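You operate a simulated robot arm through the tools that you are given. There is no shell and no other tool. Be economical: measure what you need, move in short steps, check, and stop when the job is done.

The job below is to be done with a simulated robot arm. You get a single attempt, and the scene is never put back.

JOB
Put the grid plate of C-arm 1 away in the grids drawer.
Fine: turn its latch open and leave it so; shut the drawer.
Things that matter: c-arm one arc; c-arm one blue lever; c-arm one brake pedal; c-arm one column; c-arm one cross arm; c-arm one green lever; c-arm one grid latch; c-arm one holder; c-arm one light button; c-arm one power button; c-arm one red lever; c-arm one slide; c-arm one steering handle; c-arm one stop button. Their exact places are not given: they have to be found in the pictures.

The check looks at the end state, three seconds after you hand in, the way a careful person would. Anything else that was tipped, shoved, dropped, spilled or broken makes it a failure.

ROBOT AND FRAMES
A 7-joint arm with a two-finger parallel gripper on a trunk, on a base that drives. Base frame: it is fixed to the floor where the robot stands at the start and does not move with it; the origin is under the middle of the robot, x ahead of it, y to its left, z up. Readings come in mm, degrees, newtons and seconds.
With the tool pointing down near the work surface it reaches from about 100 to 540 mm from the robot's upright axis, wherever it stands. Its first joint turns from -166.0 to 166.0 degrees. Places, roughly: c-arm one arc [0, 900, 900]; c-arm one blue lever [-800, 800, 900]; c-arm one brake pedal [-1600, 900, 200]; c-arm one column [-1100, 900, 900]; c-arm one cross arm [-1200, 900, 1000]; c-arm one green lever [-1300, 900, 1000]; c-arm one grid latch [100, 800, 1200]; c-arm one holder [-700, 900, 900]; c-arm one light button [-1600, 800, 700]; c-arm one power button [-1600, 1000, 700]; c-arm one red lever [-600, 800, 900]; c-arm one slide [-900, 900, 900]; c-arm one steering handle [-1300, 1100, 900]; c-arm one stop button [-1400, 600, 700]; c-arm one test button [-1600, 800, 700]; c-arm one yellow lever [-1500, 900, 1000]. Payload 1.57 kg.
The tool frame sits at the grasp point between the pads (the TCP): z along the fingers, y along the line on which they close. The tips reach 30 mm beyond it. Largest opening 80 mm; finger width 17, thickness 12; the body of the gripper, 40 by 82 mm, starts 80 mm behind the TCP.
Orientation is that of the tool frame in the base frame, as a unit quaternion [x, y, z, w]. With the fingers straight down and closing along the base's y, the tool's x points along the base's -x, its y along +y and its z along -z.

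CONTROLS
- The arm moves only by the tool servo_tool. Its argument "increments" is a list that holds one entry, the list of rows, each a list of 6 numbers: the shift along the base's x, y, z in mm, then the turn, a rotation vector about the base's x, y, z in degrees. In form: [[[dx, dy, dz, rx, ry, rz], ...]]. A call has 1 to 8 rows; each row is the pose to reach, as a shift and turn from the pose commanded when the call began. "claw" is the opening in per cent of the stroke, from 0 (shut) to 100 (fully open), set as the call begins (left out, the last holds). Each row takes 0.2 s and may step no farther than 50 mm and 8.6 degrees from the row before; otherwise, or with a gripper value out of range, the whole call is refused. A pose out of reach is approached as far as the arm can. The call stops where the force on the tool passes 40 N (or 10 N more than at its start, if that is more) or the arm is blocked; 0.2 s more then pass. The fingers move at their own pace (about 72 mm/s each) and stop on an object; they squeeze with about 31 N. The grip force told is the motor's: it shows also when the fingers shut on nothing. Time passes only in rows, and 0.2 s behind the last, so rows that repeat a pose let the fingers close. It gives the time, the measured TCP pose, the force on the tool (base axes), the opening and the grip force at its end, in the units of the frame above (readings bear some noise), with the torque about the TCP (base axes, N m) and any sound that the robot's microphone picked up.
- Cameras (640 x 400 px; columns grow to the right, rows downward): "scene" is now at [195.5, 59.4, 1564.1]; the picture's right is [0.93, -0.36, 0.00], its down [-0.33, -0.86, -0.38] and it looks along [0.14, 0.35, -0.93] (base axes); focal length 214 px, centre (320, 200). "wrist" rides on the gripper at [72, -7, -122] in the tool frame; the picture's right is [0.09, 1.00, 0.00], its down [-0.84, 0.08, -0.54] and it looks along [-0.54, 0.05, 0.84] (tool axes); focal length 238 px, centre (320, 200).
- camera(camera): a new picture of that camera. No time passes.
- lift_body(by): slides the trunk up (or, below 0, down) by that many mm; the arm and the scene camera ride with it, the base frame stays. It gives what a move gives, with no picture.
- drive_base(legs): drives the robot by 1 to 6 legs, each [ahead, left, turn to the left] in mm, mm and degrees, along the robot's own axes; the way and the turn of a leg run together, so that a leg with both is an arc; at most 1500 mm and 180 degrees a leg. The arm and the cameras ride along, it lands a little off, and it stops where it bumps. It gives what a move gives.
- head_to(pan, tilt): turns the head with the scene camera to pan (to the left, within 86 degrees either way) and tilt (down, from -29 to 69), counted from straight ahead of the robot. It gives what a move gives.
- pixel_to_xyz(camera, pixels): there is no depth. For up to 12 entries [column, row, z] of the newest picture of that camera ("zoom" is the newest enlarged one), the place [x, y] in the base frame at which the ray of that pixel passes the height z, good to about 2 mm, but the place of the scene camera against the robot may be out by one fixed shift of up to 12 mm in any direction. No time passes.
- zoom(camera, box): a new picture of the part [left, top, right, bottom] of that camera's present view, enlarged. No time passes.
- hand_in(): hands the job in; it is judged then, once.

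Keep the steps short. Do not move on a guess: measure, check each grasp and each placing, and mend mistakes. In all there are 80 turns and 68 pictures (those below and enlarged ones count). Leave the gripper open and the arm clear of the work at the hand-in unless told otherwise, and finish with a single line.

The tools are called after ">>>" as name(argument=value, ...) on one line, values as JSON. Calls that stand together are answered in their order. servo_tool: Moves the arm, as the interface text tells. Its arguments: {"type":"object","properties":{"increments":{"type":"array","items":{"type":"array","items":{"type":"array","items":{"type":"number"}}}},"claw":{"type":"number"}},"required":["increments"]} The other tools are called the same way: lift_body (by) slides the trunk up or down; drive_base (legs) drives the base; head_to (pan, tilt) turns the head that bears the scene camera; camera (camera) takes a picture; pixel_to_xyz (camera, pixels) gives the place at which the rays of pixels pass given heights; zoom (camera, box) takes an enlarged picture of a part of a camera's view; hand_in () hands the job in.

At the start:

```text
time: 0.0
ee_pos: [32.4, 408.5, 1387.2]
orientation: [0.0, 1.0, 0.002, 0.0]
ft_force: [-0.7, -0.9, 0.9]
moment: [-0.03, 0.01, 0.03]
gripper_width: 80.2
grip_force: 0.1
trunk travel left (down, up): [-825.0, 165.0]
robot x, y, heading: [-2.6, 0.4, -0.1]
head pan, tilt: [69.0, 67.9]
```

scene: 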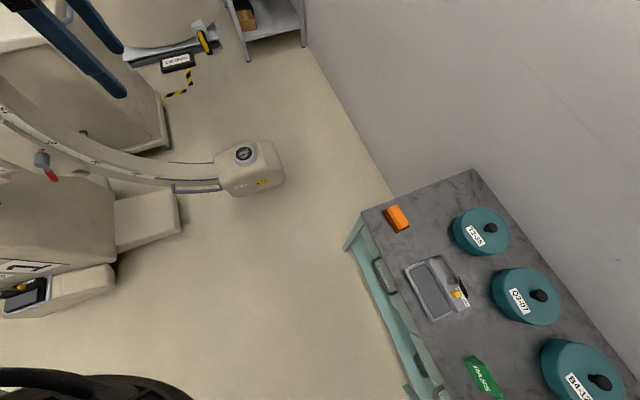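
wrist: 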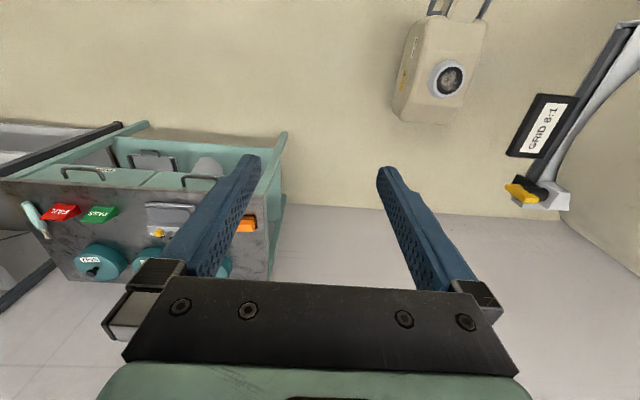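

I see the image receptor at the top of the scene picture, with a black-labelled plate and a yellow latch near (200,40), and a bench with drawers on the right. I'll enlarge both areas.

>>> zoom(camera="scene", box=[100, 0, 260, 100])

>>> zoom(camera="wrist", box=[480, 0, 640, 230])

>>> zoom(camera="wrist", box=[0, 100, 300, 300])

>>> zoom(camera="scene", box=[330, 160, 640, 400])

```text
4.00 times, centred on (180, 50) of scene
```

zoom: 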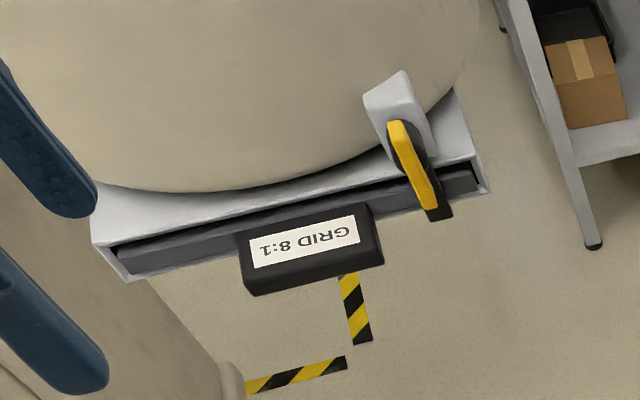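

```text
1.74 times, centred on (560, 115) of wrist
```

zoom: 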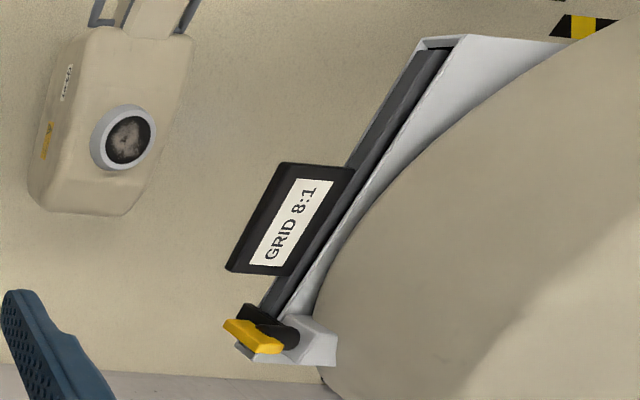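

```text
2.00 times, centred on (150, 200) of wrist
```

zoom: 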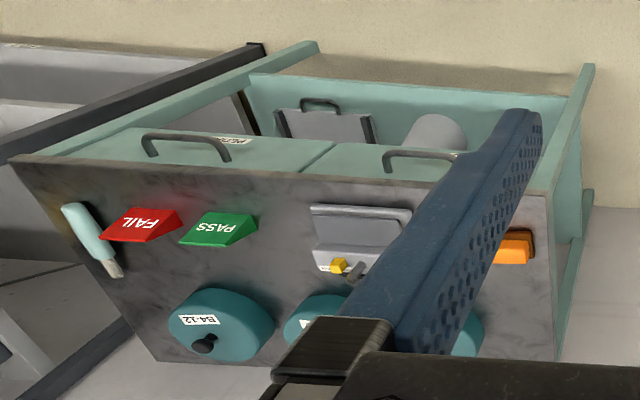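

```text
1.67 times, centred on (485, 280) of scene
```

zoom: 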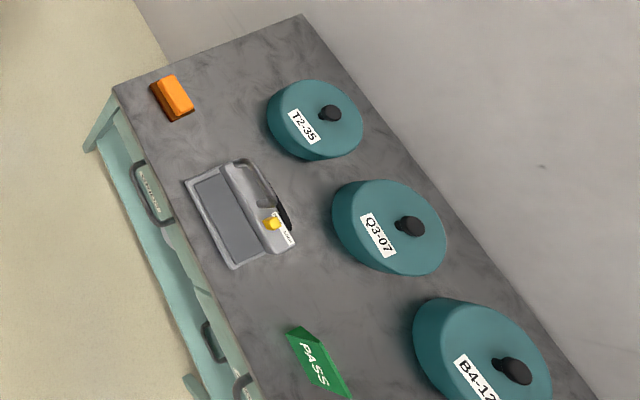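

Next I'll turn the head ahead to look at the bench and its drawer labels.

>>> head_to(pan=0, tilt=60)

>>> camera(camera="scene")

```text
time: 1.4
ee_pos: [32.5, 409.0, 1386.1]
orientation: [0.0, 1.0, 0.001, 0.0]
ft_force: [0.0, -0.3, 0.1]
moment: [0.02, -0.02, -0.01]
gripper_width: 80.0
grip_force: 0.0
trunk travel left (down, up): [-825.0, 165.0]
robot x, y, heading: [-3.3, 0.4, -0.1]
head pan, tilt: [0.0, 60.0]
```

```text
61 pictures are left
```

scene: 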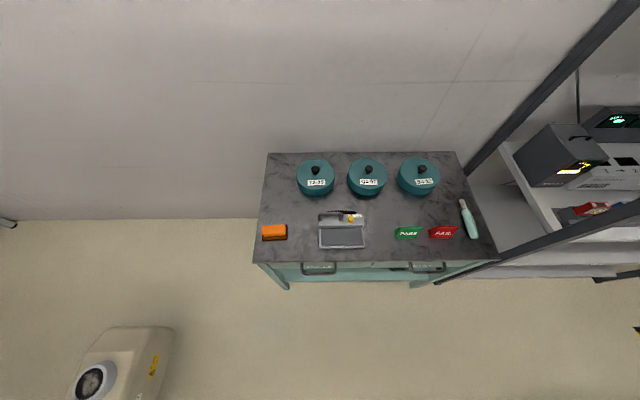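

>>> zoom(camera="scene", box=[240, 190, 500, 300])

>>> pixel_to_xyz(camera="scene", pixels=[[254, 262, 800], [268, 153, 800], [498, 260, 800], [455, 152, 800], [318, 262, 800], [428, 262, 800], [254, 262, 900], [268, 153, 900], [498, 260, 900]])

```text
2.46 times, centred on (370, 245) of scene
```

zoom: 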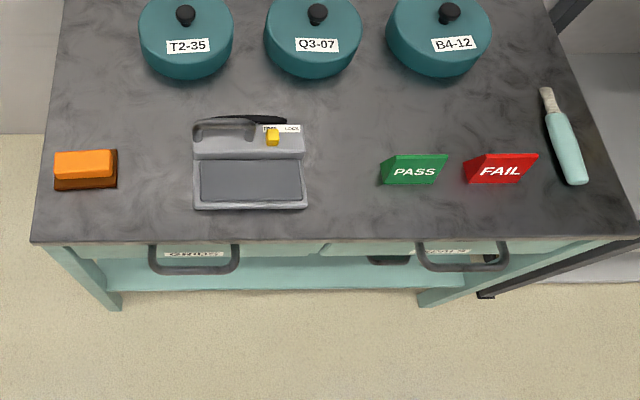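

```text
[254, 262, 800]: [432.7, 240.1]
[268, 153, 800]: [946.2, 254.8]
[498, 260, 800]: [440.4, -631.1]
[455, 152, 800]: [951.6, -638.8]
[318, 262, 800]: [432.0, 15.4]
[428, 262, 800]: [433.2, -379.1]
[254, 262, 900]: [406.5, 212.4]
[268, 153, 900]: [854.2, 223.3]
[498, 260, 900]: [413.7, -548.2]
```

The left drawer reads "GRIDS". Now I'll look at the plate and its latch from a better angle.

>>> head_to(pan=86, tilt=35)

>>> camera(camera="scene")

```text
time: 3.0
ee_pos: [32.7, 409.9, 1386.8]
orientation: [-0.001, 1.0, 0.001, 0.0]
ft_force: [-0.4, 0.4, -0.1]
moment: [0.01, -0.03, -0.02]
gripper_width: 79.9
grip_force: 0.0
trunk travel left (down, up): [-825.0, 165.0]
robot x, y, heading: [0.5, -4.0, 0.2]
head pan, tilt: [85.9, 35.0]
```

```text
59 pictures are left
```

scene: 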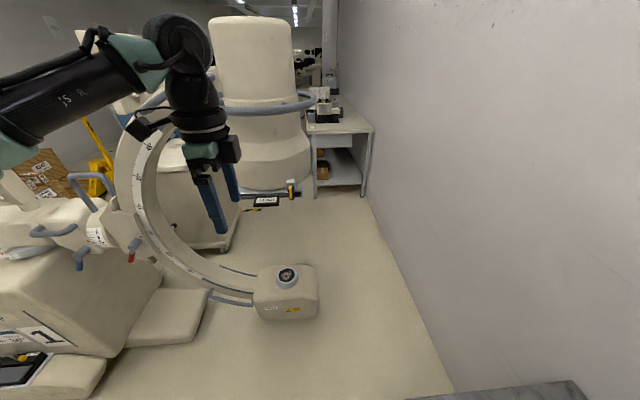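

>>> zoom(camera="scene", box=[230, 165, 320, 221])

>>> pixel_to_xyz(camera="scene", pixels=[[266, 201, 1130], [266, 201, 1170], [291, 190, 1170], [291, 190, 1210], [240, 196, 1170], [302, 192, 1170]])

>>> camera(camera="wrist")

>>> pixel_to_xyz(camera="wrist", pixels=[[539, 127, 1130], [539, 127, 1170], [522, 193, 1170], [522, 193, 1210], [560, 195, 1170], [625, 30, 1170]])

```text
7.11 times, centred on (275, 193) of scene
```

zoom: 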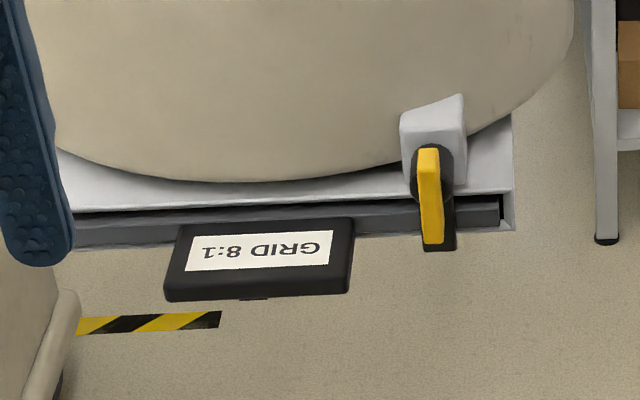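

```text
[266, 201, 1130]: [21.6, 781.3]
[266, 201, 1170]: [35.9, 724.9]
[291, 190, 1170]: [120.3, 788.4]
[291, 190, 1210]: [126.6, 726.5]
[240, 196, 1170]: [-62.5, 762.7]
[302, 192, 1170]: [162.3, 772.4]
```

```text
57 pictures are left
```

wrist: 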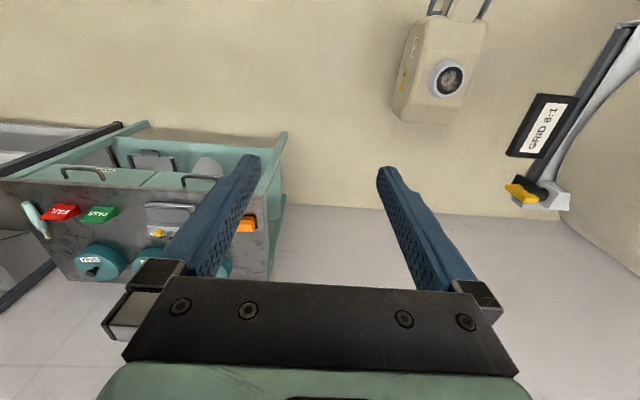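

```text
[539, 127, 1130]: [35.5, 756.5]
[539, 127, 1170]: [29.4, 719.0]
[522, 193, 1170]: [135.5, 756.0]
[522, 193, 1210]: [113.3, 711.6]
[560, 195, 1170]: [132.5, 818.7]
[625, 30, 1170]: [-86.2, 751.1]
```

The label sits near (30,720,1168) and the latch hangs in front of the tray at about (122,735,1195). I'll turn the tool horizontal towards +y, with the fingers closing along x and the camera on top, while it's still in free space.

>>> servo_tool(increments=[[[0, 5, 0, 4.619, 4.619, -4.619], [0, 10, 0, 9.238, 9.238, -9.238], [0, 15, 0, 13.857, 13.857, -13.857], [0, 20, 0, 18.476, 18.476, -18.476], [0, 25, 0, 23.095, 23.095, -23.095], [0, 30, 0, 27.714, 27.714, -27.714], [0, 35, 0, 32.333, 32.333, -32.333], [0, 40, 0, 36.952, 36.952, -36.952]]])

>>> servo_tool(increments=[[[0, 5, 0, 4.619, 4.619, -4.619], [0, 10, 0, 9.238, 9.238, -9.238], [0, 15, 0, 13.857, 13.857, -13.857], [0, 20, 0, 18.476, 18.476, -18.476], [0, 25, 0, 23.095, 23.095, -23.095], [0, 30, 0, 27.714, 27.714, -27.714], [0, 35, 0, 32.333, 32.333, -32.333]]])

>>> camera(camera="wrist")

>>> camera(camera="scene")

```text
time: 4.8
ee_pos: [32.7, 448.5, 1386.3]
orientation: [0.307, 0.847, 0.307, -0.306]
ft_force: [0.8, 0.7, 0.0]
moment: [-0.01, 0.02, 0.0]
gripper_width: 79.9
grip_force: 0.1
trunk travel left (down, up): [-825.0, 165.0]
robot x, y, heading: [-0.8, 1.9, 0.1]
head pan, tilt: [85.9, 35.0]
```

```text
time: 6.4
ee_pos: [33.5, 484.5, 1387.7]
orientation: [0.5, 0.5, 0.5, -0.5]
ft_force: [0.6, 0.4, 0.1]
moment: [-0.02, 0.01, 0.03]
gripper_width: 80.0
grip_force: 0.0
trunk travel left (down, up): [-825.0, 165.0]
robot x, y, heading: [-1.4, -5.3, -0.1]
head pan, tilt: [85.9, 35.0]
```

```text
56 pictures are left
```

wrist: 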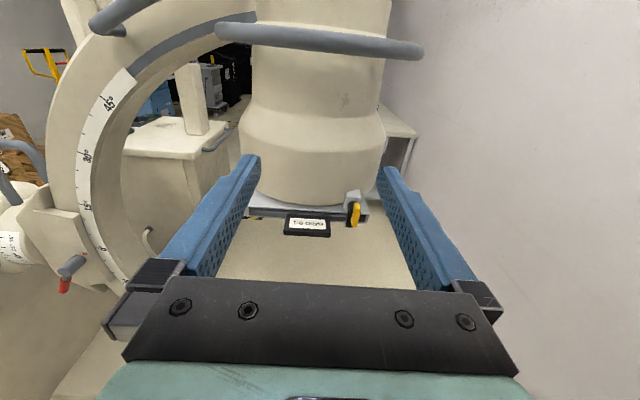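

```text
55 pictures are left
```

scene: 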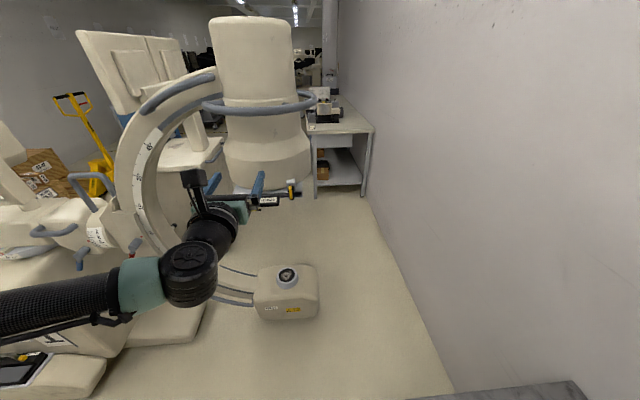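

The tool is now level and pointing at the receptor. I'll lower the trunk 190 mm to bring it to latch height, then look closely.

>>> lift_body(by=-190)

>>> camera(camera="wrist")

>>> zoom(camera="wrist", box=[220, 60, 420, 185])

>>> zoom(camera="scene", box=[180, 120, 340, 220])

```text
time: 8.5
ee_pos: [33.3, 483.4, 1198.6]
orientation: [0.501, 0.5, 0.501, -0.499]
ft_force: [-0.5, -0.9, -0.1]
moment: [0.03, 0.02, -0.02]
gripper_width: 80.0
grip_force: 0.1
trunk travel left (down, up): [-635.0, 355.0]
robot x, y, heading: [-0.5, 0.6, 0.2]
head pan, tilt: [85.9, 35.0]
```

```text
54 pictures are left
```

wrist: 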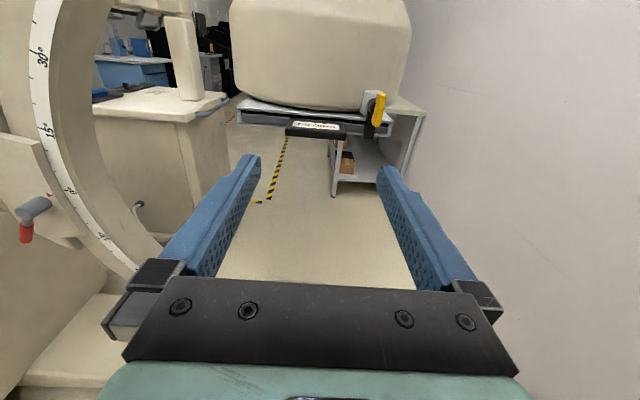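

```text
3.20 times, centred on (320, 122) of wrist
```

zoom: 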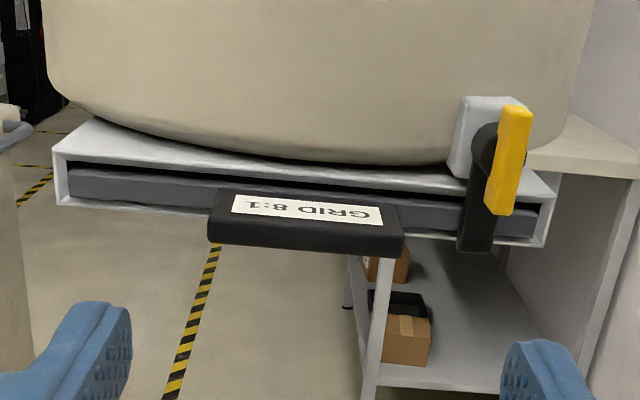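

```text
4.00 times, centred on (260, 170) of scene
```

zoom: 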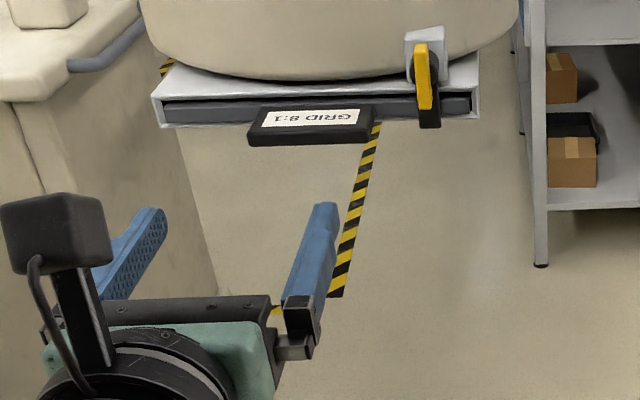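

Two wrist views triangulate the yellow knob to about (117,724,1200), spanning z 1176–1223, with the black arm hanging behind it. I'll move in line with it and closer.

>>> servo_tool(increments=[[[20, 35, 0, 0, 0, 0], [40, 70, 0, 0, 0, 0], [60, 105, 0, 0, 0, 0], [84, 130, 0, 0, 0, 0]]])

>>> camera(camera="wrist")

>>> zoom(camera="wrist", box=[240, 80, 400, 180])

```text
time: 9.5
ee_pos: [116.1, 615.7, 1196.5]
orientation: [0.5, 0.501, 0.499, -0.499]
ft_force: [1.0, -0.8, -0.5]
moment: [-0.01, 0.0, -0.01]
gripper_width: 79.8
grip_force: 0.2
trunk travel left (down, up): [-635.0, 355.0]
robot x, y, heading: [2.1, -1.5, 0.0]
head pan, tilt: [85.9, 35.0]
```

```text
51 pictures are left
```

wrist: 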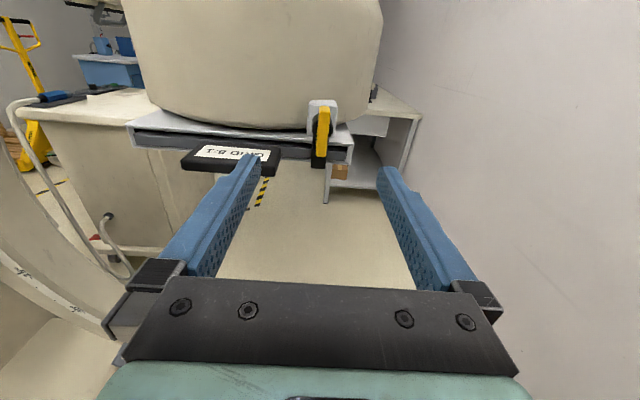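

```text
4.00 times, centred on (320, 130) of wrist
```

zoom: 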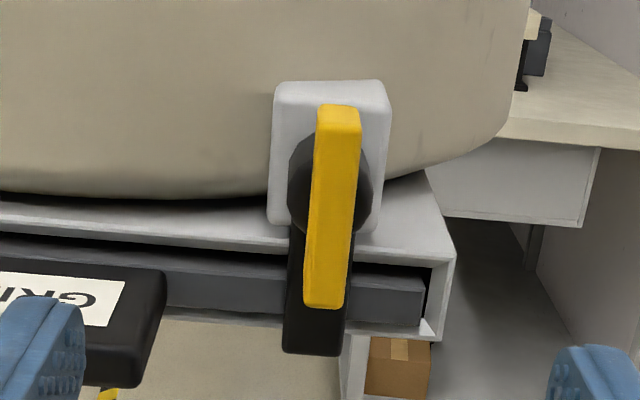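

Knob centre is near (117.5, ~715, 1202), in line with the boss behind it. I'll approach until the tips reach about y=722, with the force guard watching.

>>> servo_tool(increments=[[[1, 30, 5, 0, 0, 0], [1, 55, 5, 0, 0, 0], [1, 76, 5, 0, 0, 0]]], claw=45)

>>> zoom(camera="wrist", box=[220, 90, 420, 215])

>>> zoom(camera="scene", box=[240, 145, 340, 207])

```text
time: 10.3
ee_pos: [120.5, 693.6, 1200.4]
orientation: [0.501, 0.5, 0.501, -0.499]
ft_force: [0.0, 0.9, 0.2]
moment: [0.0, 0.02, 0.04]
gripper_width: 36.1
grip_force: 0.1
trunk travel left (down, up): [-635.0, 355.0]
robot x, y, heading: [-1.1, 3.4, 0.2]
head pan, tilt: [85.9, 35.0]
```

```text
3.20 times, centred on (320, 152) of wrist
```

zoom: 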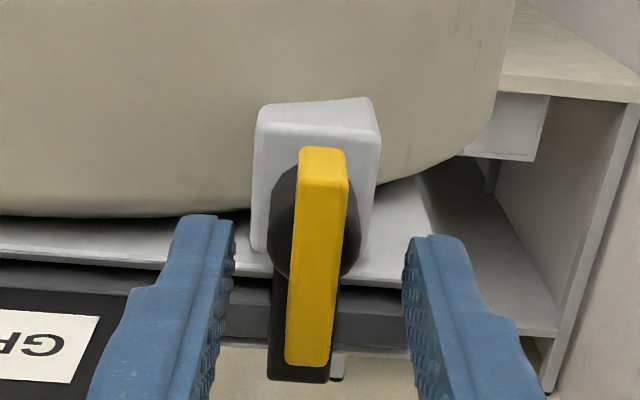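

```text
6.40 times, centred on (290, 176) of scene
```

zoom: 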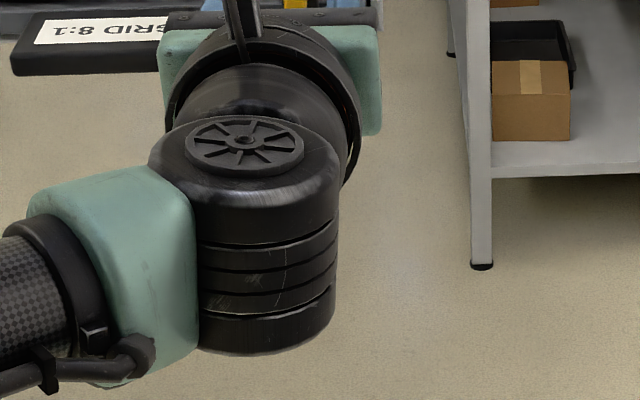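

The knob's front face is at y≈714, its back at ≈737, and its centre near (118.5, 1200) on the boss. I'll go 8 mm deeper and close on it.

>>> servo_tool(increments=[[[-1, 8, 0, 0, 0, 0]]])

>>> servo_tool(increments=[[[0, 0, 0, 0, 0, 0], [0, 0, 0, 0, 0, 0], [0, 0, 0, 0, 0, 0]]], claw=0)

>>> zoom(camera="wrist", box=[220, 90, 420, 215])

```text
time: 10.7
ee_pos: [119.2, 700.6, 1201.2]
orientation: [0.501, 0.5, 0.5, -0.499]
ft_force: [0.1, 0.0, 0.1]
moment: [0.0, -0.01, -0.05]
gripper_width: 36.1
grip_force: 0.0
trunk travel left (down, up): [-635.0, 355.0]
robot x, y, heading: [-0.3, 1.1, -0.1]
head pan, tilt: [85.9, 35.0]
```

```text
time: 11.5
ee_pos: [118.3, 701.4, 1201.3]
orientation: [0.501, 0.499, 0.501, -0.499]
ft_force: [0.3, 0.3, 0.1]
moment: [-0.01, 0.04, 0.03]
gripper_width: 21.5
grip_force: 34.5
trunk travel left (down, up): [-635.0, 355.0]
robot x, y, heading: [1.4, 0.7, -0.0]
head pan, tilt: [85.9, 35.0]
```

```text
3.20 times, centred on (320, 152) of wrist
```

zoom: 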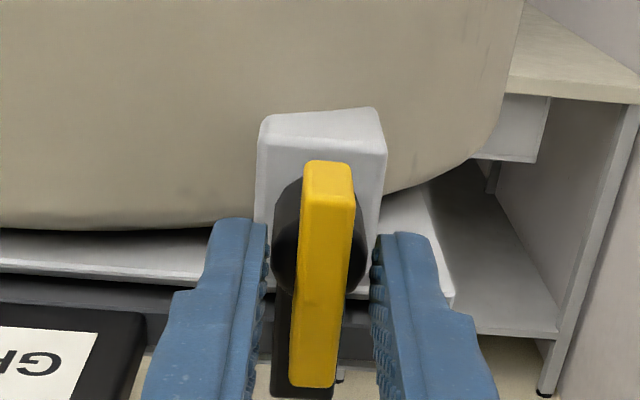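

The width reads 21.5 mm and the picture shows gaps beside the yellow, so the tips are on the boss behind it. I'll open, back off 7 mm and close on the yellow itself.

>>> servo_tool(increments=[[[0, 0, 0, 0, 0, 0], [0, 0, 0, 0, 0, 0], [0, -7, -1, 0, 0, 0]]], claw=45)

>>> servo_tool(increments=[[[0, 0, 0, 0, 0, 0], [0, 0, 0, 0, 0, 0], [0, 0, 0, 0, 0, 0]]], claw=0)

>>> zoom(camera="wrist", box=[220, 90, 420, 215])

```text
time: 12.3
ee_pos: [118.1, 692.6, 1200.6]
orientation: [0.501, 0.499, 0.5, -0.5]
ft_force: [0.1, -0.5, 0.6]
moment: [0.01, 0.02, -0.02]
gripper_width: 36.0
grip_force: 0.1
trunk travel left (down, up): [-635.0, 355.0]
robot x, y, heading: [1.2, -2.8, -0.2]
head pan, tilt: [85.9, 35.0]
```

```text
time: 13.1
ee_pos: [118.7, 693.9, 1201.4]
orientation: [0.501, 0.499, 0.501, -0.5]
ft_force: [3.0, 0.9, 0.6]
moment: [0.01, 0.02, 0.26]
gripper_width: 10.0
grip_force: 27.8
trunk travel left (down, up): [-635.0, 355.0]
robot x, y, heading: [-0.1, 2.4, -0.2]
head pan, tilt: [85.9, 35.0]
```

```text
3.20 times, centred on (320, 152) of wrist
```

zoom: 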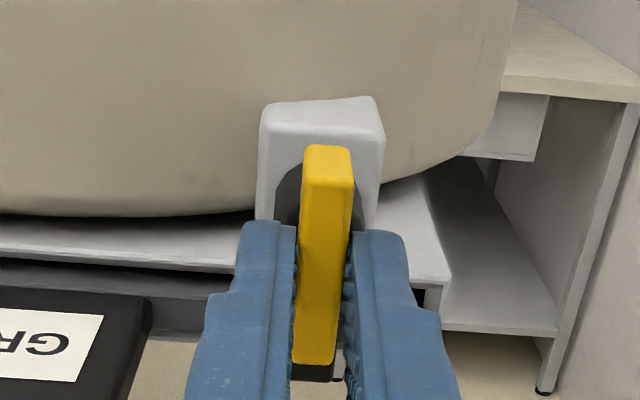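

The yellow is held at 10.0 mm. I'll test a small counter-clockwise turn, which takes the arm towards +x, and watch the torque.

>>> servo_tool(increments=[[[0, 0, 0, 0, -4, 0], [0, 0, 0, 0, -8, 0], [0, 0, 0, 0, -12, 0]]])

```text
time: 13.9
ee_pos: [118.2, 693.6, 1201.1]
orientation: [0.445, 0.55, 0.551, -0.443]
ft_force: [6.2, 11.4, 2.6]
moment: [0.51, -0.01, 0.26]
gripper_width: 10.0
grip_force: 28.2
trunk travel left (down, up): [-635.0, 355.0]
robot x, y, heading: [1.1, -0.3, 0.1]
head pan, tilt: [85.9, 35.0]
```

>>> servo_tool(increments=[[[0, 0, 0, 0, -8, 0], [0, 0, 0, 0, -16, 0]]])

>>> zoom(camera="wrist", box=[220, 90, 420, 215])

```text
time: 14.5
ee_pos: [118.7, 693.3, 1200.9]
orientation: [0.364, 0.607, 0.606, -0.364]
ft_force: [7.6, 18.1, 6.5]
moment: [0.51, 0.01, 0.42]
gripper_width: 9.9
grip_force: 28.4
trunk travel left (down, up): [-635.0, 355.0]
robot x, y, heading: [0.2, -1.2, -0.2]
head pan, tilt: [85.9, 35.0]
```

```text
3.20 times, centred on (320, 152) of wrist
```

zoom: 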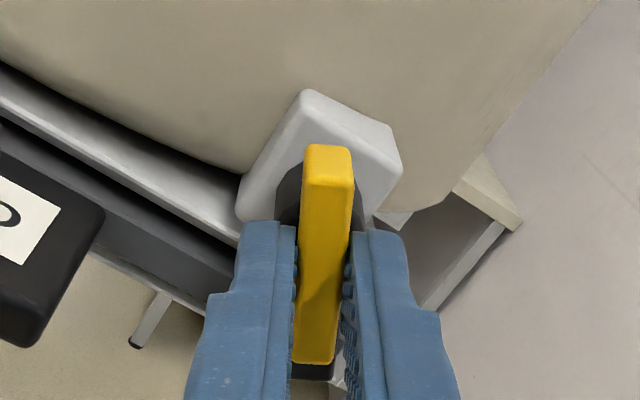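

The knob turns with the gripper. I'll keep going, with a 1 mm give in y and x.

>>> servo_tool(increments=[[[0.5, 1, 0.3, 0, -8, 0], [0.5, 1, 0.3, 0, -16, 0], [0.5, 1, 0.3, 0, -24, 0], [0.5, 1, 0.3, 0, -32, 0]]])

```text
time: 15.5
ee_pos: [119.7, 693.8, 1199.2]
orientation: [0.182, 0.684, 0.683, -0.182]
ft_force: [1.8, 7.0, 0.7]
moment: [0.25, -0.02, 0.69]
gripper_width: 9.9
grip_force: 28.0
trunk travel left (down, up): [-635.0, 355.0]
robot x, y, heading: [-2.9, 2.1, 0.3]
head pan, tilt: [85.9, 35.0]
```

>>> servo_tool(increments=[[[0, 0, 0, 0, -8, 0], [0, 0, 0, 0, -16, 0], [0, 0, 0, 0, -24, 0], [0, 0, 0, 0, -30, 0]]])

>>> zoom(camera="wrist", box=[160, 50, 480, 250])

```text
time: 16.5
ee_pos: [117.9, 694.0, 1199.8]
orientation: [0.0, 0.708, 0.707, 0.001]
ft_force: [-1.7, -0.3, -7.0]
moment: [-0.06, 0.15, 0.0]
gripper_width: 10.0
grip_force: 28.5
trunk travel left (down, up): [-635.0, 355.0]
robot x, y, heading: [-2.7, -4.4, -0.0]
head pan, tilt: [85.9, 35.0]
```

```text
2.00 times, centred on (320, 150) of wrist
```

zoom: 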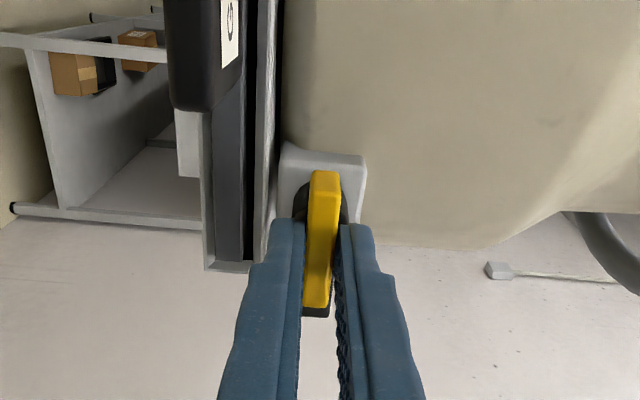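

The arm is now at 90° and clear of the slot. I'll check for an end stop with a few more degrees.

>>> servo_tool(increments=[[[0, 0, 0, 0, -4, 0], [0, 0, 0, 0, -7, 0]]])

```text
time: 17.1
ee_pos: [118.2, 692.2, 1199.6]
orientation: [-0.044, 0.706, 0.705, 0.043]
ft_force: [-3.7, -3.9, -10.1]
moment: [-0.06, 0.7, 0.18]
gripper_width: 11.7
grip_force: 28.7
trunk travel left (down, up): [-635.0, 355.0]
robot x, y, heading: [-0.2, -1.6, -0.2]
head pan, tilt: [85.9, 35.0]
```

There's a stop at about 90°, so the latch is fully open. I'll turn back to 90°, release and back out.

>>> servo_tool(increments=[[[0, 0, 0, 0, 7, 0]]])

>>> servo_tool(increments=[[[0, 0, 0, 0, 0, 0], [0, -5, 0, 0, 0, 0], [0, -40, 0, 0, 0, 0], [0, -80, 0, 0, 0, 0], [-30, -110, -5, 0, 0, 0], [-60, -140, -15, 0, 0, 0], [-88, -160, -25, 0, 0, 0]]], claw=40)

>>> camera(camera="wrist")

>>> zoom(camera="scene", box=[220, 145, 340, 220])

```text
time: 17.5
ee_pos: [118.4, 693.4, 1199.8]
orientation: [0.0, 0.708, 0.706, 0.001]
ft_force: [-1.1, -1.6, -10.8]
moment: [-0.16, 0.05, 0.76]
gripper_width: 9.9
grip_force: 27.8
trunk travel left (down, up): [-635.0, 355.0]
robot x, y, heading: [2.7, -2.9, -0.3]
head pan, tilt: [85.9, 35.0]
```

```text
time: 19.1
ee_pos: [28.2, 529.7, 1177.4]
orientation: [0.001, 0.707, 0.707, 0.0]
ft_force: [-0.4, 0.4, 0.4]
moment: [0.05, 0.04, 0.01]
gripper_width: 31.7
grip_force: 0.1
trunk travel left (down, up): [-635.0, 355.0]
robot x, y, heading: [-2.5, 2.3, 0.0]
head pan, tilt: [85.9, 35.0]
```

```text
43 pictures are left
```

wrist: 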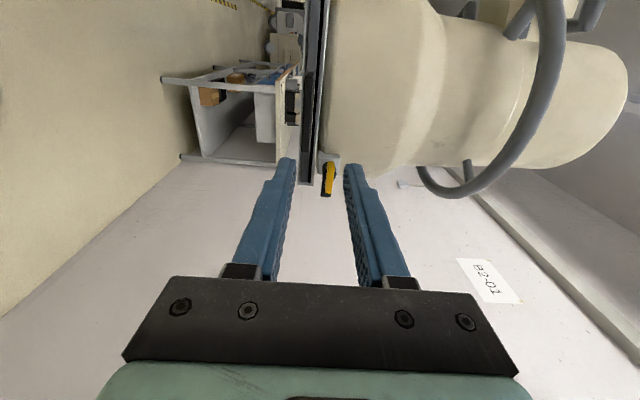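

```text
5.33 times, centred on (280, 182) of scene
```

zoom: 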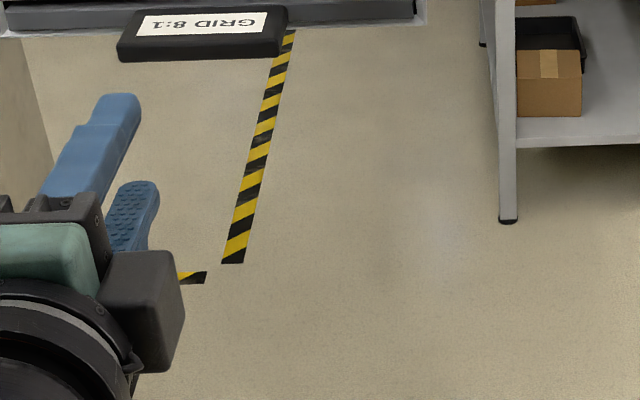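

>>> zoom(camera="wrist", box=[220, 30, 380, 210])

```text
2.22 times, centred on (300, 120) of wrist
```

zoom: 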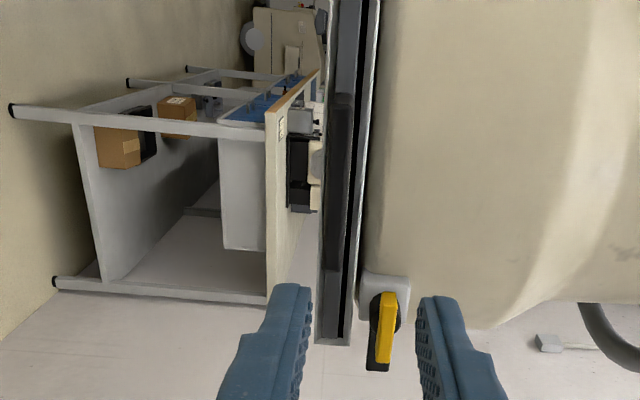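

The latch is open. The handle appears to be centred near x≈29, z≈1162 with its front at y≈705. I'll approach to y≈650 and recheck the height alignment.

>>> servo_tool(increments=[[[0, 40, -5, 0, 0, 0], [0, 80, -10, 0, 0, 0], [0, 120, -15, 0, 0, 0]]], claw=50)

>>> zoom(camera="wrist", box=[200, 0, 440, 200])

>>> zoom(camera="scene", box=[220, 145, 340, 220])

```text
time: 19.9
ee_pos: [31.8, 653.5, 1160.0]
orientation: [0.0, 0.707, 0.707, 0.0]
ft_force: [0.7, 1.5, 0.0]
moment: [-0.01, 0.02, 0.03]
gripper_width: 40.0
grip_force: 0.1
trunk travel left (down, up): [-635.0, 355.0]
robot x, y, heading: [-3.5, -1.3, -0.2]
head pan, tilt: [85.9, 35.0]
```

```text
2.00 times, centred on (320, 100) of wrist
```

zoom: 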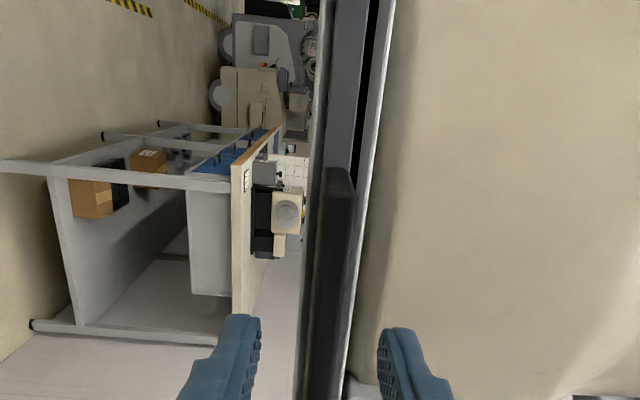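

```text
5.33 times, centred on (280, 182) of scene
```

zoom: 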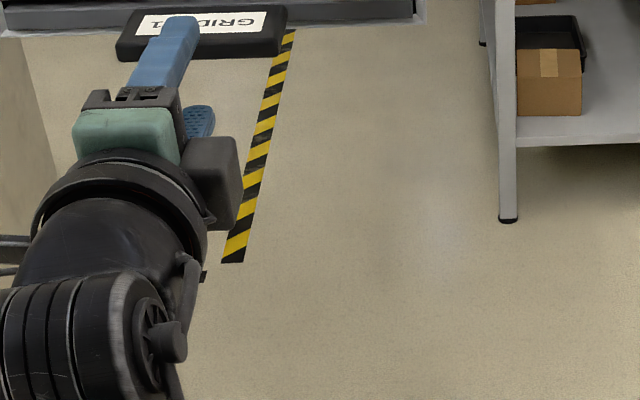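

The handle sits between the fingers, about 2 mm above their midline. I'll advance 50 mm and close.

>>> servo_tool(increments=[[[-1, 25, 2, 0, 0, 0], [-1, 48, 2, 0, 0, 0]]])

>>> servo_tool(increments=[[[0, 0, 0, 0, 0, 0], [0, 0, 0, 0, 0, 0], [0, 0, 0, 0, 0, 0]]], claw=0)

>>> zoom(camera="wrist", box=[200, 0, 440, 200])

>>> zoom(camera="scene", box=[220, 145, 340, 220])

```text
time: 20.5
ee_pos: [31.8, 701.6, 1162.7]
orientation: [0.0, 0.707, 0.708, 0.0]
ft_force: [0.8, 0.5, -0.6]
moment: [0.0, 0.02, 0.0]
gripper_width: 39.9
grip_force: 0.1
trunk travel left (down, up): [-635.0, 355.0]
robot x, y, heading: [4.1, 0.5, -0.1]
head pan, tilt: [85.9, 35.0]
```

```text
time: 21.3
ee_pos: [32.3, 701.6, 1161.8]
orientation: [0.0, 0.706, 0.708, 0.0]
ft_force: [0.1, 0.6, 0.0]
moment: [-0.15, 0.04, -0.01]
gripper_width: 11.8
grip_force: 29.1
trunk travel left (down, up): [-635.0, 355.0]
robot x, y, heading: [2.8, 1.6, -0.0]
head pan, tilt: [85.9, 35.0]
```

```text
2.00 times, centred on (320, 100) of wrist
```

zoom: 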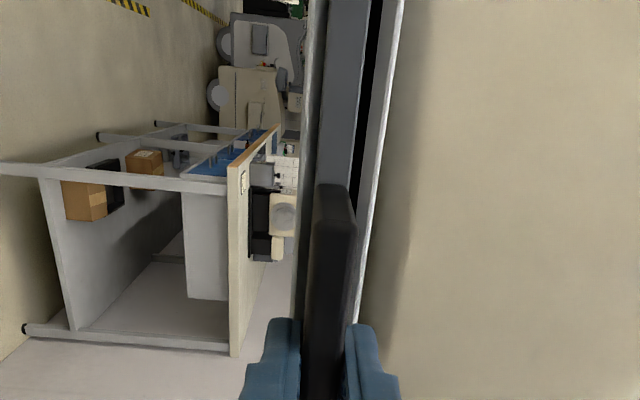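

```text
5.33 times, centred on (280, 182) of scene
```

zoom: 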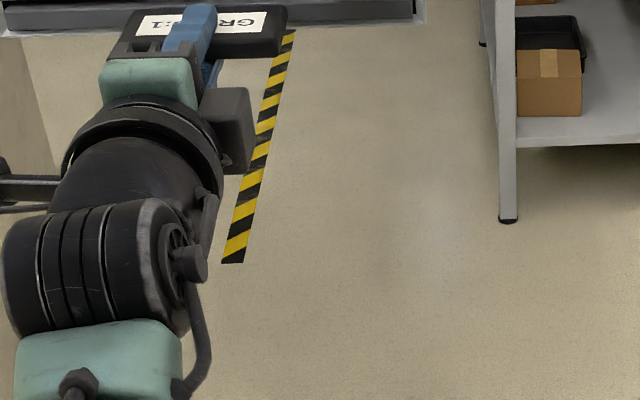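

The handle is held squarely (11.8 mm thick, centred). The drawer must be open before the plate comes out, so I'll release and back off, then look for the drawer and for floor clearance.

>>> servo_tool(increments=[[[0, 0, 0, 0, 0, 0], [0, 0, 0, 0, 0, 0], [0, -40, 0, 0, 0, 0], [0, -85, 0, 0, 0, 0], [0, -130, 0, 0, 0, 0], [0, -175, 0, 0, 0, 0], [0, -220, 0, 0, 0, 0]]], claw=50)

>>> head_to(pan=70, tilt=55)

>>> camera(camera="scene")

>>> pixel_to_xyz(camera="scene", pixels=[[10, 200, 50], [320, 200, 50], [320, 390, 50], [10, 390, 50], [600, 300, 800]])

```text
time: 22.9
ee_pos: [30.4, 481.1, 1165.4]
orientation: [0.001, 0.707, 0.708, 0.001]
ft_force: [0.6, 0.1, -0.4]
moment: [-0.01, -0.01, -0.02]
gripper_width: 40.2
grip_force: 0.1
trunk travel left (down, up): [-635.0, 355.0]
robot x, y, heading: [-2.4, 1.4, -0.0]
head pan, tilt: [85.9, 35.0]
```

```text
time: 23.7
ee_pos: [29.7, 481.2, 1163.1]
orientation: [0.0, 0.707, 0.707, 0.0]
ft_force: [0.9, 0.0, 0.2]
moment: [0.0, 0.02, 0.01]
gripper_width: 40.1
grip_force: 0.1
trunk travel left (down, up): [-635.0, 355.0]
robot x, y, heading: [0.9, 2.5, 0.1]
head pan, tilt: [70.0, 55.0]
```

```text
36 pictures are left
```

scene: 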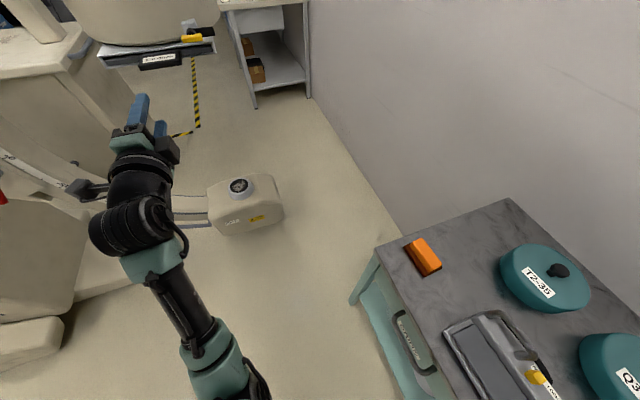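

```text
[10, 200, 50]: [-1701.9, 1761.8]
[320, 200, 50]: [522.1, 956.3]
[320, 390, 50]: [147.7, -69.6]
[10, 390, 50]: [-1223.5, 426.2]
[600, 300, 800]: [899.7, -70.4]
```

>>> pixel_to_xyz(camera="scene", pixels=[[377, 249, 800], [377, 249, 900], [508, 198, 800], [508, 198, 900], [350, 303, 50], [425, 342, 750], [425, 342, 800], [75, 300, 50], [62, 330, 50]])

>>> zoom(camera="scene", box=[340, 230, 500, 400])

```text
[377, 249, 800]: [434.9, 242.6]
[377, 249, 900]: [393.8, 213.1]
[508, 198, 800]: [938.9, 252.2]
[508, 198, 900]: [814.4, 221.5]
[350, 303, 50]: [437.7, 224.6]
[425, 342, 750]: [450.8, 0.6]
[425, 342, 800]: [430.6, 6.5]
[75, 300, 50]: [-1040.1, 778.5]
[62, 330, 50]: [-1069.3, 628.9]
```

```text
2.35 times, centred on (420, 315) of scene
```

zoom: 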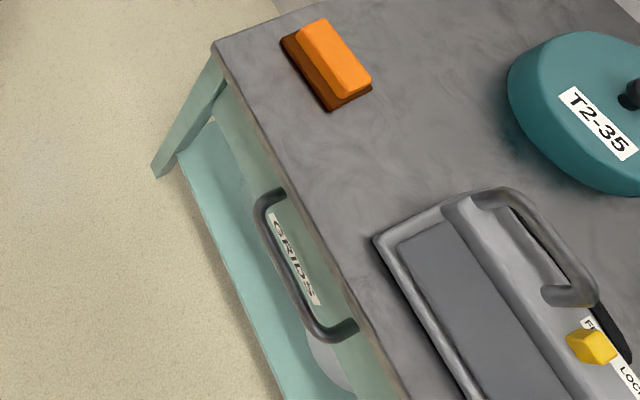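

The bench top is at z≈810 with its front edge at x≈431. I'll back 250 mm and turn right 90°, so the arm, which now points to the robot's left, faces the drawer. Then I'll look.

>>> drive_base(legs=[[-250, 0, 0], [0, 0, -90]])

>>> lift_body(by=-370)

>>> head_to(pan=86, tilt=35)

>>> camera(camera="scene")

>>> camera(camera="wrist")

```text
time: 29.3
ee_pos: [227.1, -21.2, 1163.8]
orientation: [0.495, 0.504, 0.505, 0.496]
ft_force: [-0.7, 0.5, -0.2]
moment: [-0.04, -0.01, -0.01]
gripper_width: 40.2
grip_force: 0.1
trunk travel left (down, up): [-635.0, 355.0]
robot x, y, heading: [-254.6, 2.1, -88.8]
head pan, tilt: [70.0, 55.0]
```

```text
time: 32.9
ee_pos: [227.1, -20.9, 794.6]
orientation: [0.496, 0.504, 0.505, 0.496]
ft_force: [-0.4, 0.2, -0.6]
moment: [0.01, 0.02, 0.0]
gripper_width: 40.1
grip_force: 0.0
trunk travel left (down, up): [-265.0, 725.0]
robot x, y, heading: [-251.5, -0.2, -88.8]
head pan, tilt: [70.0, 55.0]
```

```text
time: 33.7
ee_pos: [227.4, -21.9, 793.3]
orientation: [0.495, 0.504, 0.505, 0.496]
ft_force: [-0.4, -0.1, 1.1]
moment: [0.01, -0.01, 0.0]
gripper_width: 40.0
grip_force: 0.0
trunk travel left (down, up): [-265.0, 725.0]
robot x, y, heading: [-253.6, -2.4, -88.9]
head pan, tilt: [85.9, 35.0]
```

```text
34 pictures are left
```

scene: 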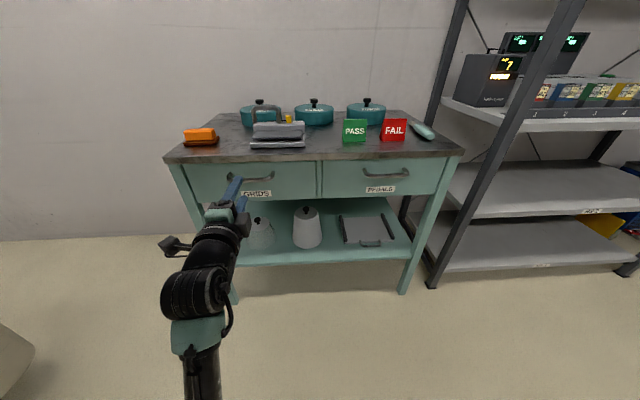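

```text
33 pictures are left
```

wrist: 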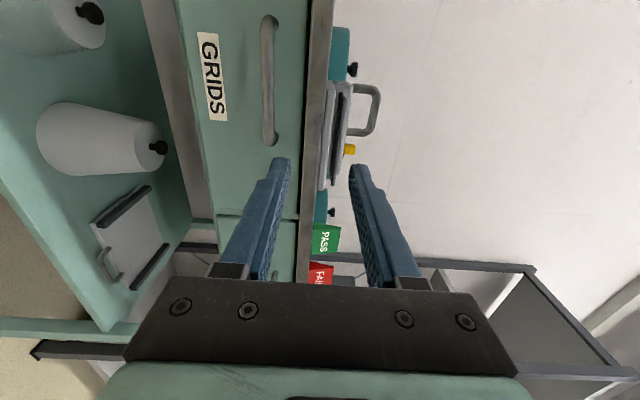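

The left drawer is plainly "GRIDS". I triangulate its bow handle to about y=10, z=732, x≈400. I'll align there at a safe distance.

>>> servo_tool(increments=[[[25, 10, -20, 0, 0, -0.5], [50, 20, -40, 0, 0, -1.1], [75, 31, -61, 0, 0, -1.1], [90, 31, -61, 0, 0, -1.1]]])

>>> zoom(camera="wrist", box=[200, 0, 440, 200])

>>> zoom(camera="scene", box=[170, 120, 350, 232])

```text
time: 34.7
ee_pos: [318.5, 11.3, 733.8]
orientation: [0.499, 0.5, 0.5, 0.501]
ft_force: [0.2, 0.1, 0.2]
moment: [0.05, 0.01, 0.02]
gripper_width: 39.9
grip_force: 0.1
trunk travel left (down, up): [-265.0, 725.0]
robot x, y, heading: [-254.0, 1.6, -88.7]
head pan, tilt: [85.9, 35.0]
```

```text
2.00 times, centred on (320, 100) of wrist
```

zoom: 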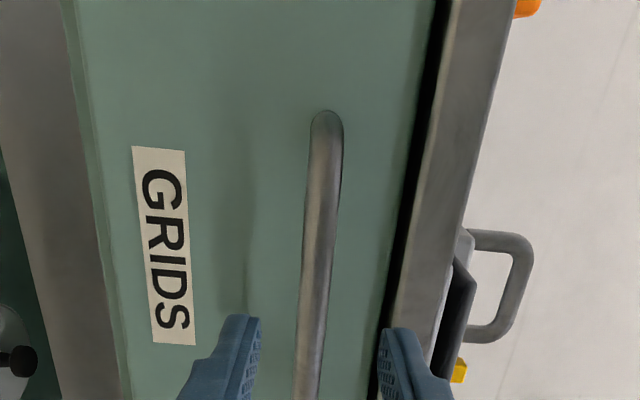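

```text
3.56 times, centred on (260, 176) of scene
```

zoom: 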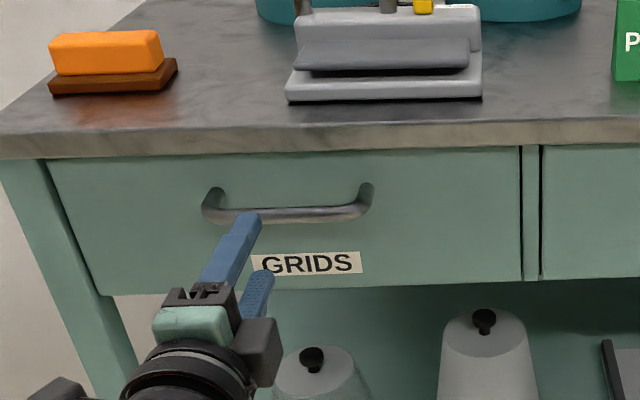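

The bar lies between the fingers, with its end at about x=405, y=78. I'll advance so the tips pass it, then close.

>>> servo_tool(increments=[[[25, 0, -1, 0, 0, 0], [50, 0, -1, 0, 0, 0], [65, 0, -1, 0, 0, 0]]])

>>> servo_tool(increments=[[[0, 0, 0, 0, 0, 0], [0, 0, 0, 0, 0, 0], [0, 0, 0, 0, 0, 0]]], claw=0)

>>> zoom(camera="wrist", box=[200, 0, 440, 200])

```text
time: 35.5
ee_pos: [381.7, 11.0, 732.0]
orientation: [0.5, 0.5, 0.5, 0.501]
ft_force: [0.5, -0.3, 0.5]
moment: [0.0, 0.0, -0.02]
gripper_width: 40.0
grip_force: 0.1
trunk travel left (down, up): [-265.0, 725.0]
robot x, y, heading: [-252.8, -0.4, -88.8]
head pan, tilt: [85.9, 35.0]
```

```text
time: 36.3
ee_pos: [382.8, 10.8, 732.7]
orientation: [0.5, 0.499, 0.5, 0.501]
ft_force: [1.3, 0.2, -4.4]
moment: [0.02, 0.08, -0.04]
gripper_width: 13.9
grip_force: 30.3
trunk travel left (down, up): [-265.0, 725.0]
robot x, y, heading: [-253.2, -0.6, -88.9]
head pan, tilt: [85.9, 35.0]
```

```text
2.00 times, centred on (320, 100) of wrist
```

zoom: 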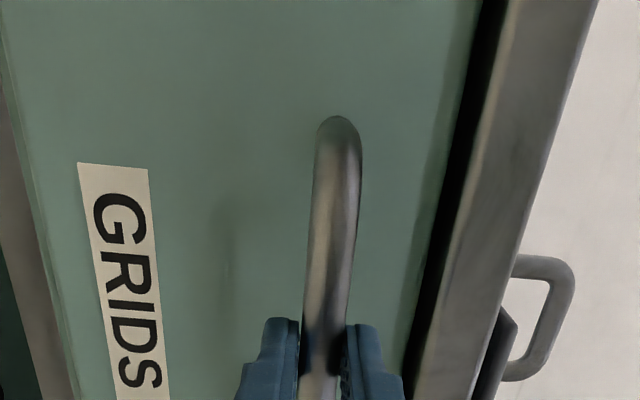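

The bar is gripped at 13.9 mm. I'll pull it gently.

>>> servo_tool(increments=[[[-15, 0, 0, 0, 0, 0], [-40, 0, 0, 0, 0, 0], [-70, 0, 0, 0, 0, 0]]])

```text
time: 37.1
ee_pos: [310.3, 10.8, 731.8]
orientation: [0.5, 0.5, 0.499, 0.501]
ft_force: [-1.7, -0.7, -1.5]
moment: [0.07, 0.01, 0.76]
gripper_width: 14.0
grip_force: 30.6
trunk travel left (down, up): [-265.0, 725.0]
robot x, y, heading: [-253.5, 2.9, -88.9]
head pan, tilt: [85.9, 35.0]
```

It slides with about 2 N. Continuing the pull.

>>> servo_tool(increments=[[[-40, 0, 0, 0, 0, 0], [-80, 0, 0, 0, 0, 0], [-120, 0, 0, 0, 0, 0], [-160, 0, 0, 0, 0, 0], [-200, 0, 0, 0, 0, 0], [-220, 0, 0, 0, 0, 0]]])

>>> camera(camera="scene")

```text
time: 38.6
ee_pos: [103.3, 8.7, 731.7]
orientation: [0.494, 0.486, 0.504, 0.515]
ft_force: [2.8, 0.4, 5.1]
moment: [0.22, -0.01, -0.91]
gripper_width: 13.9
grip_force: 30.2
out of reach, approached as far as the arm can: row 5, 6
trunk travel left (down, up): [-265.0, 725.0]
robot x, y, heading: [-252.3, 0.9, -89.1]
head pan, tilt: [85.9, 35.0]
stopped in row 6: the force on the tool passed its limit at 41 N (the readings are from after the stop); the commanded pose is now the measured one
```

```text
29 pictures are left
```

scene: 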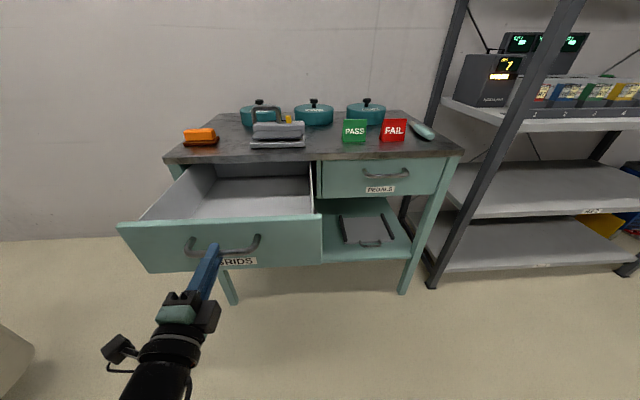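

The drawer is empty and open about 280 mm, and the arm is at its own inner limit. I'll draw it a further 70 mm with the base.

>>> drive_base(legs=[[0, -70, 0]])

>>> camera(camera="scene")

```text
time: 39.6
ee_pos: [36.1, 7.4, 731.5]
orientation: [0.494, 0.488, 0.504, 0.514]
ft_force: [-2.3, -4.8, 11.1]
moment: [0.11, -0.22, -0.33]
gripper_width: 13.7
grip_force: 30.4
trunk travel left (down, up): [-265.0, 725.0]
robot x, y, heading: [-320.6, 2.0, -88.9]
head pan, tilt: [85.9, 35.0]
```

```text
28 pictures are left
```

scene: 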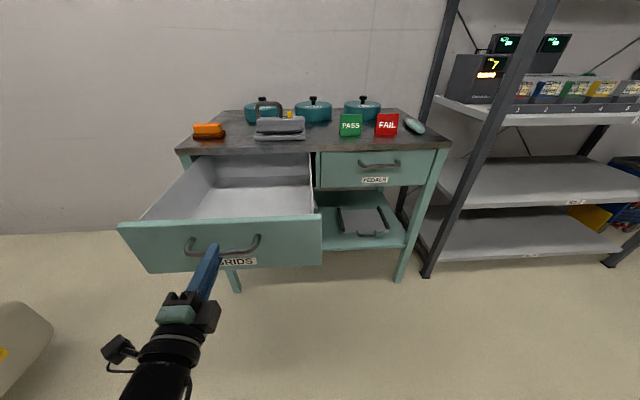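

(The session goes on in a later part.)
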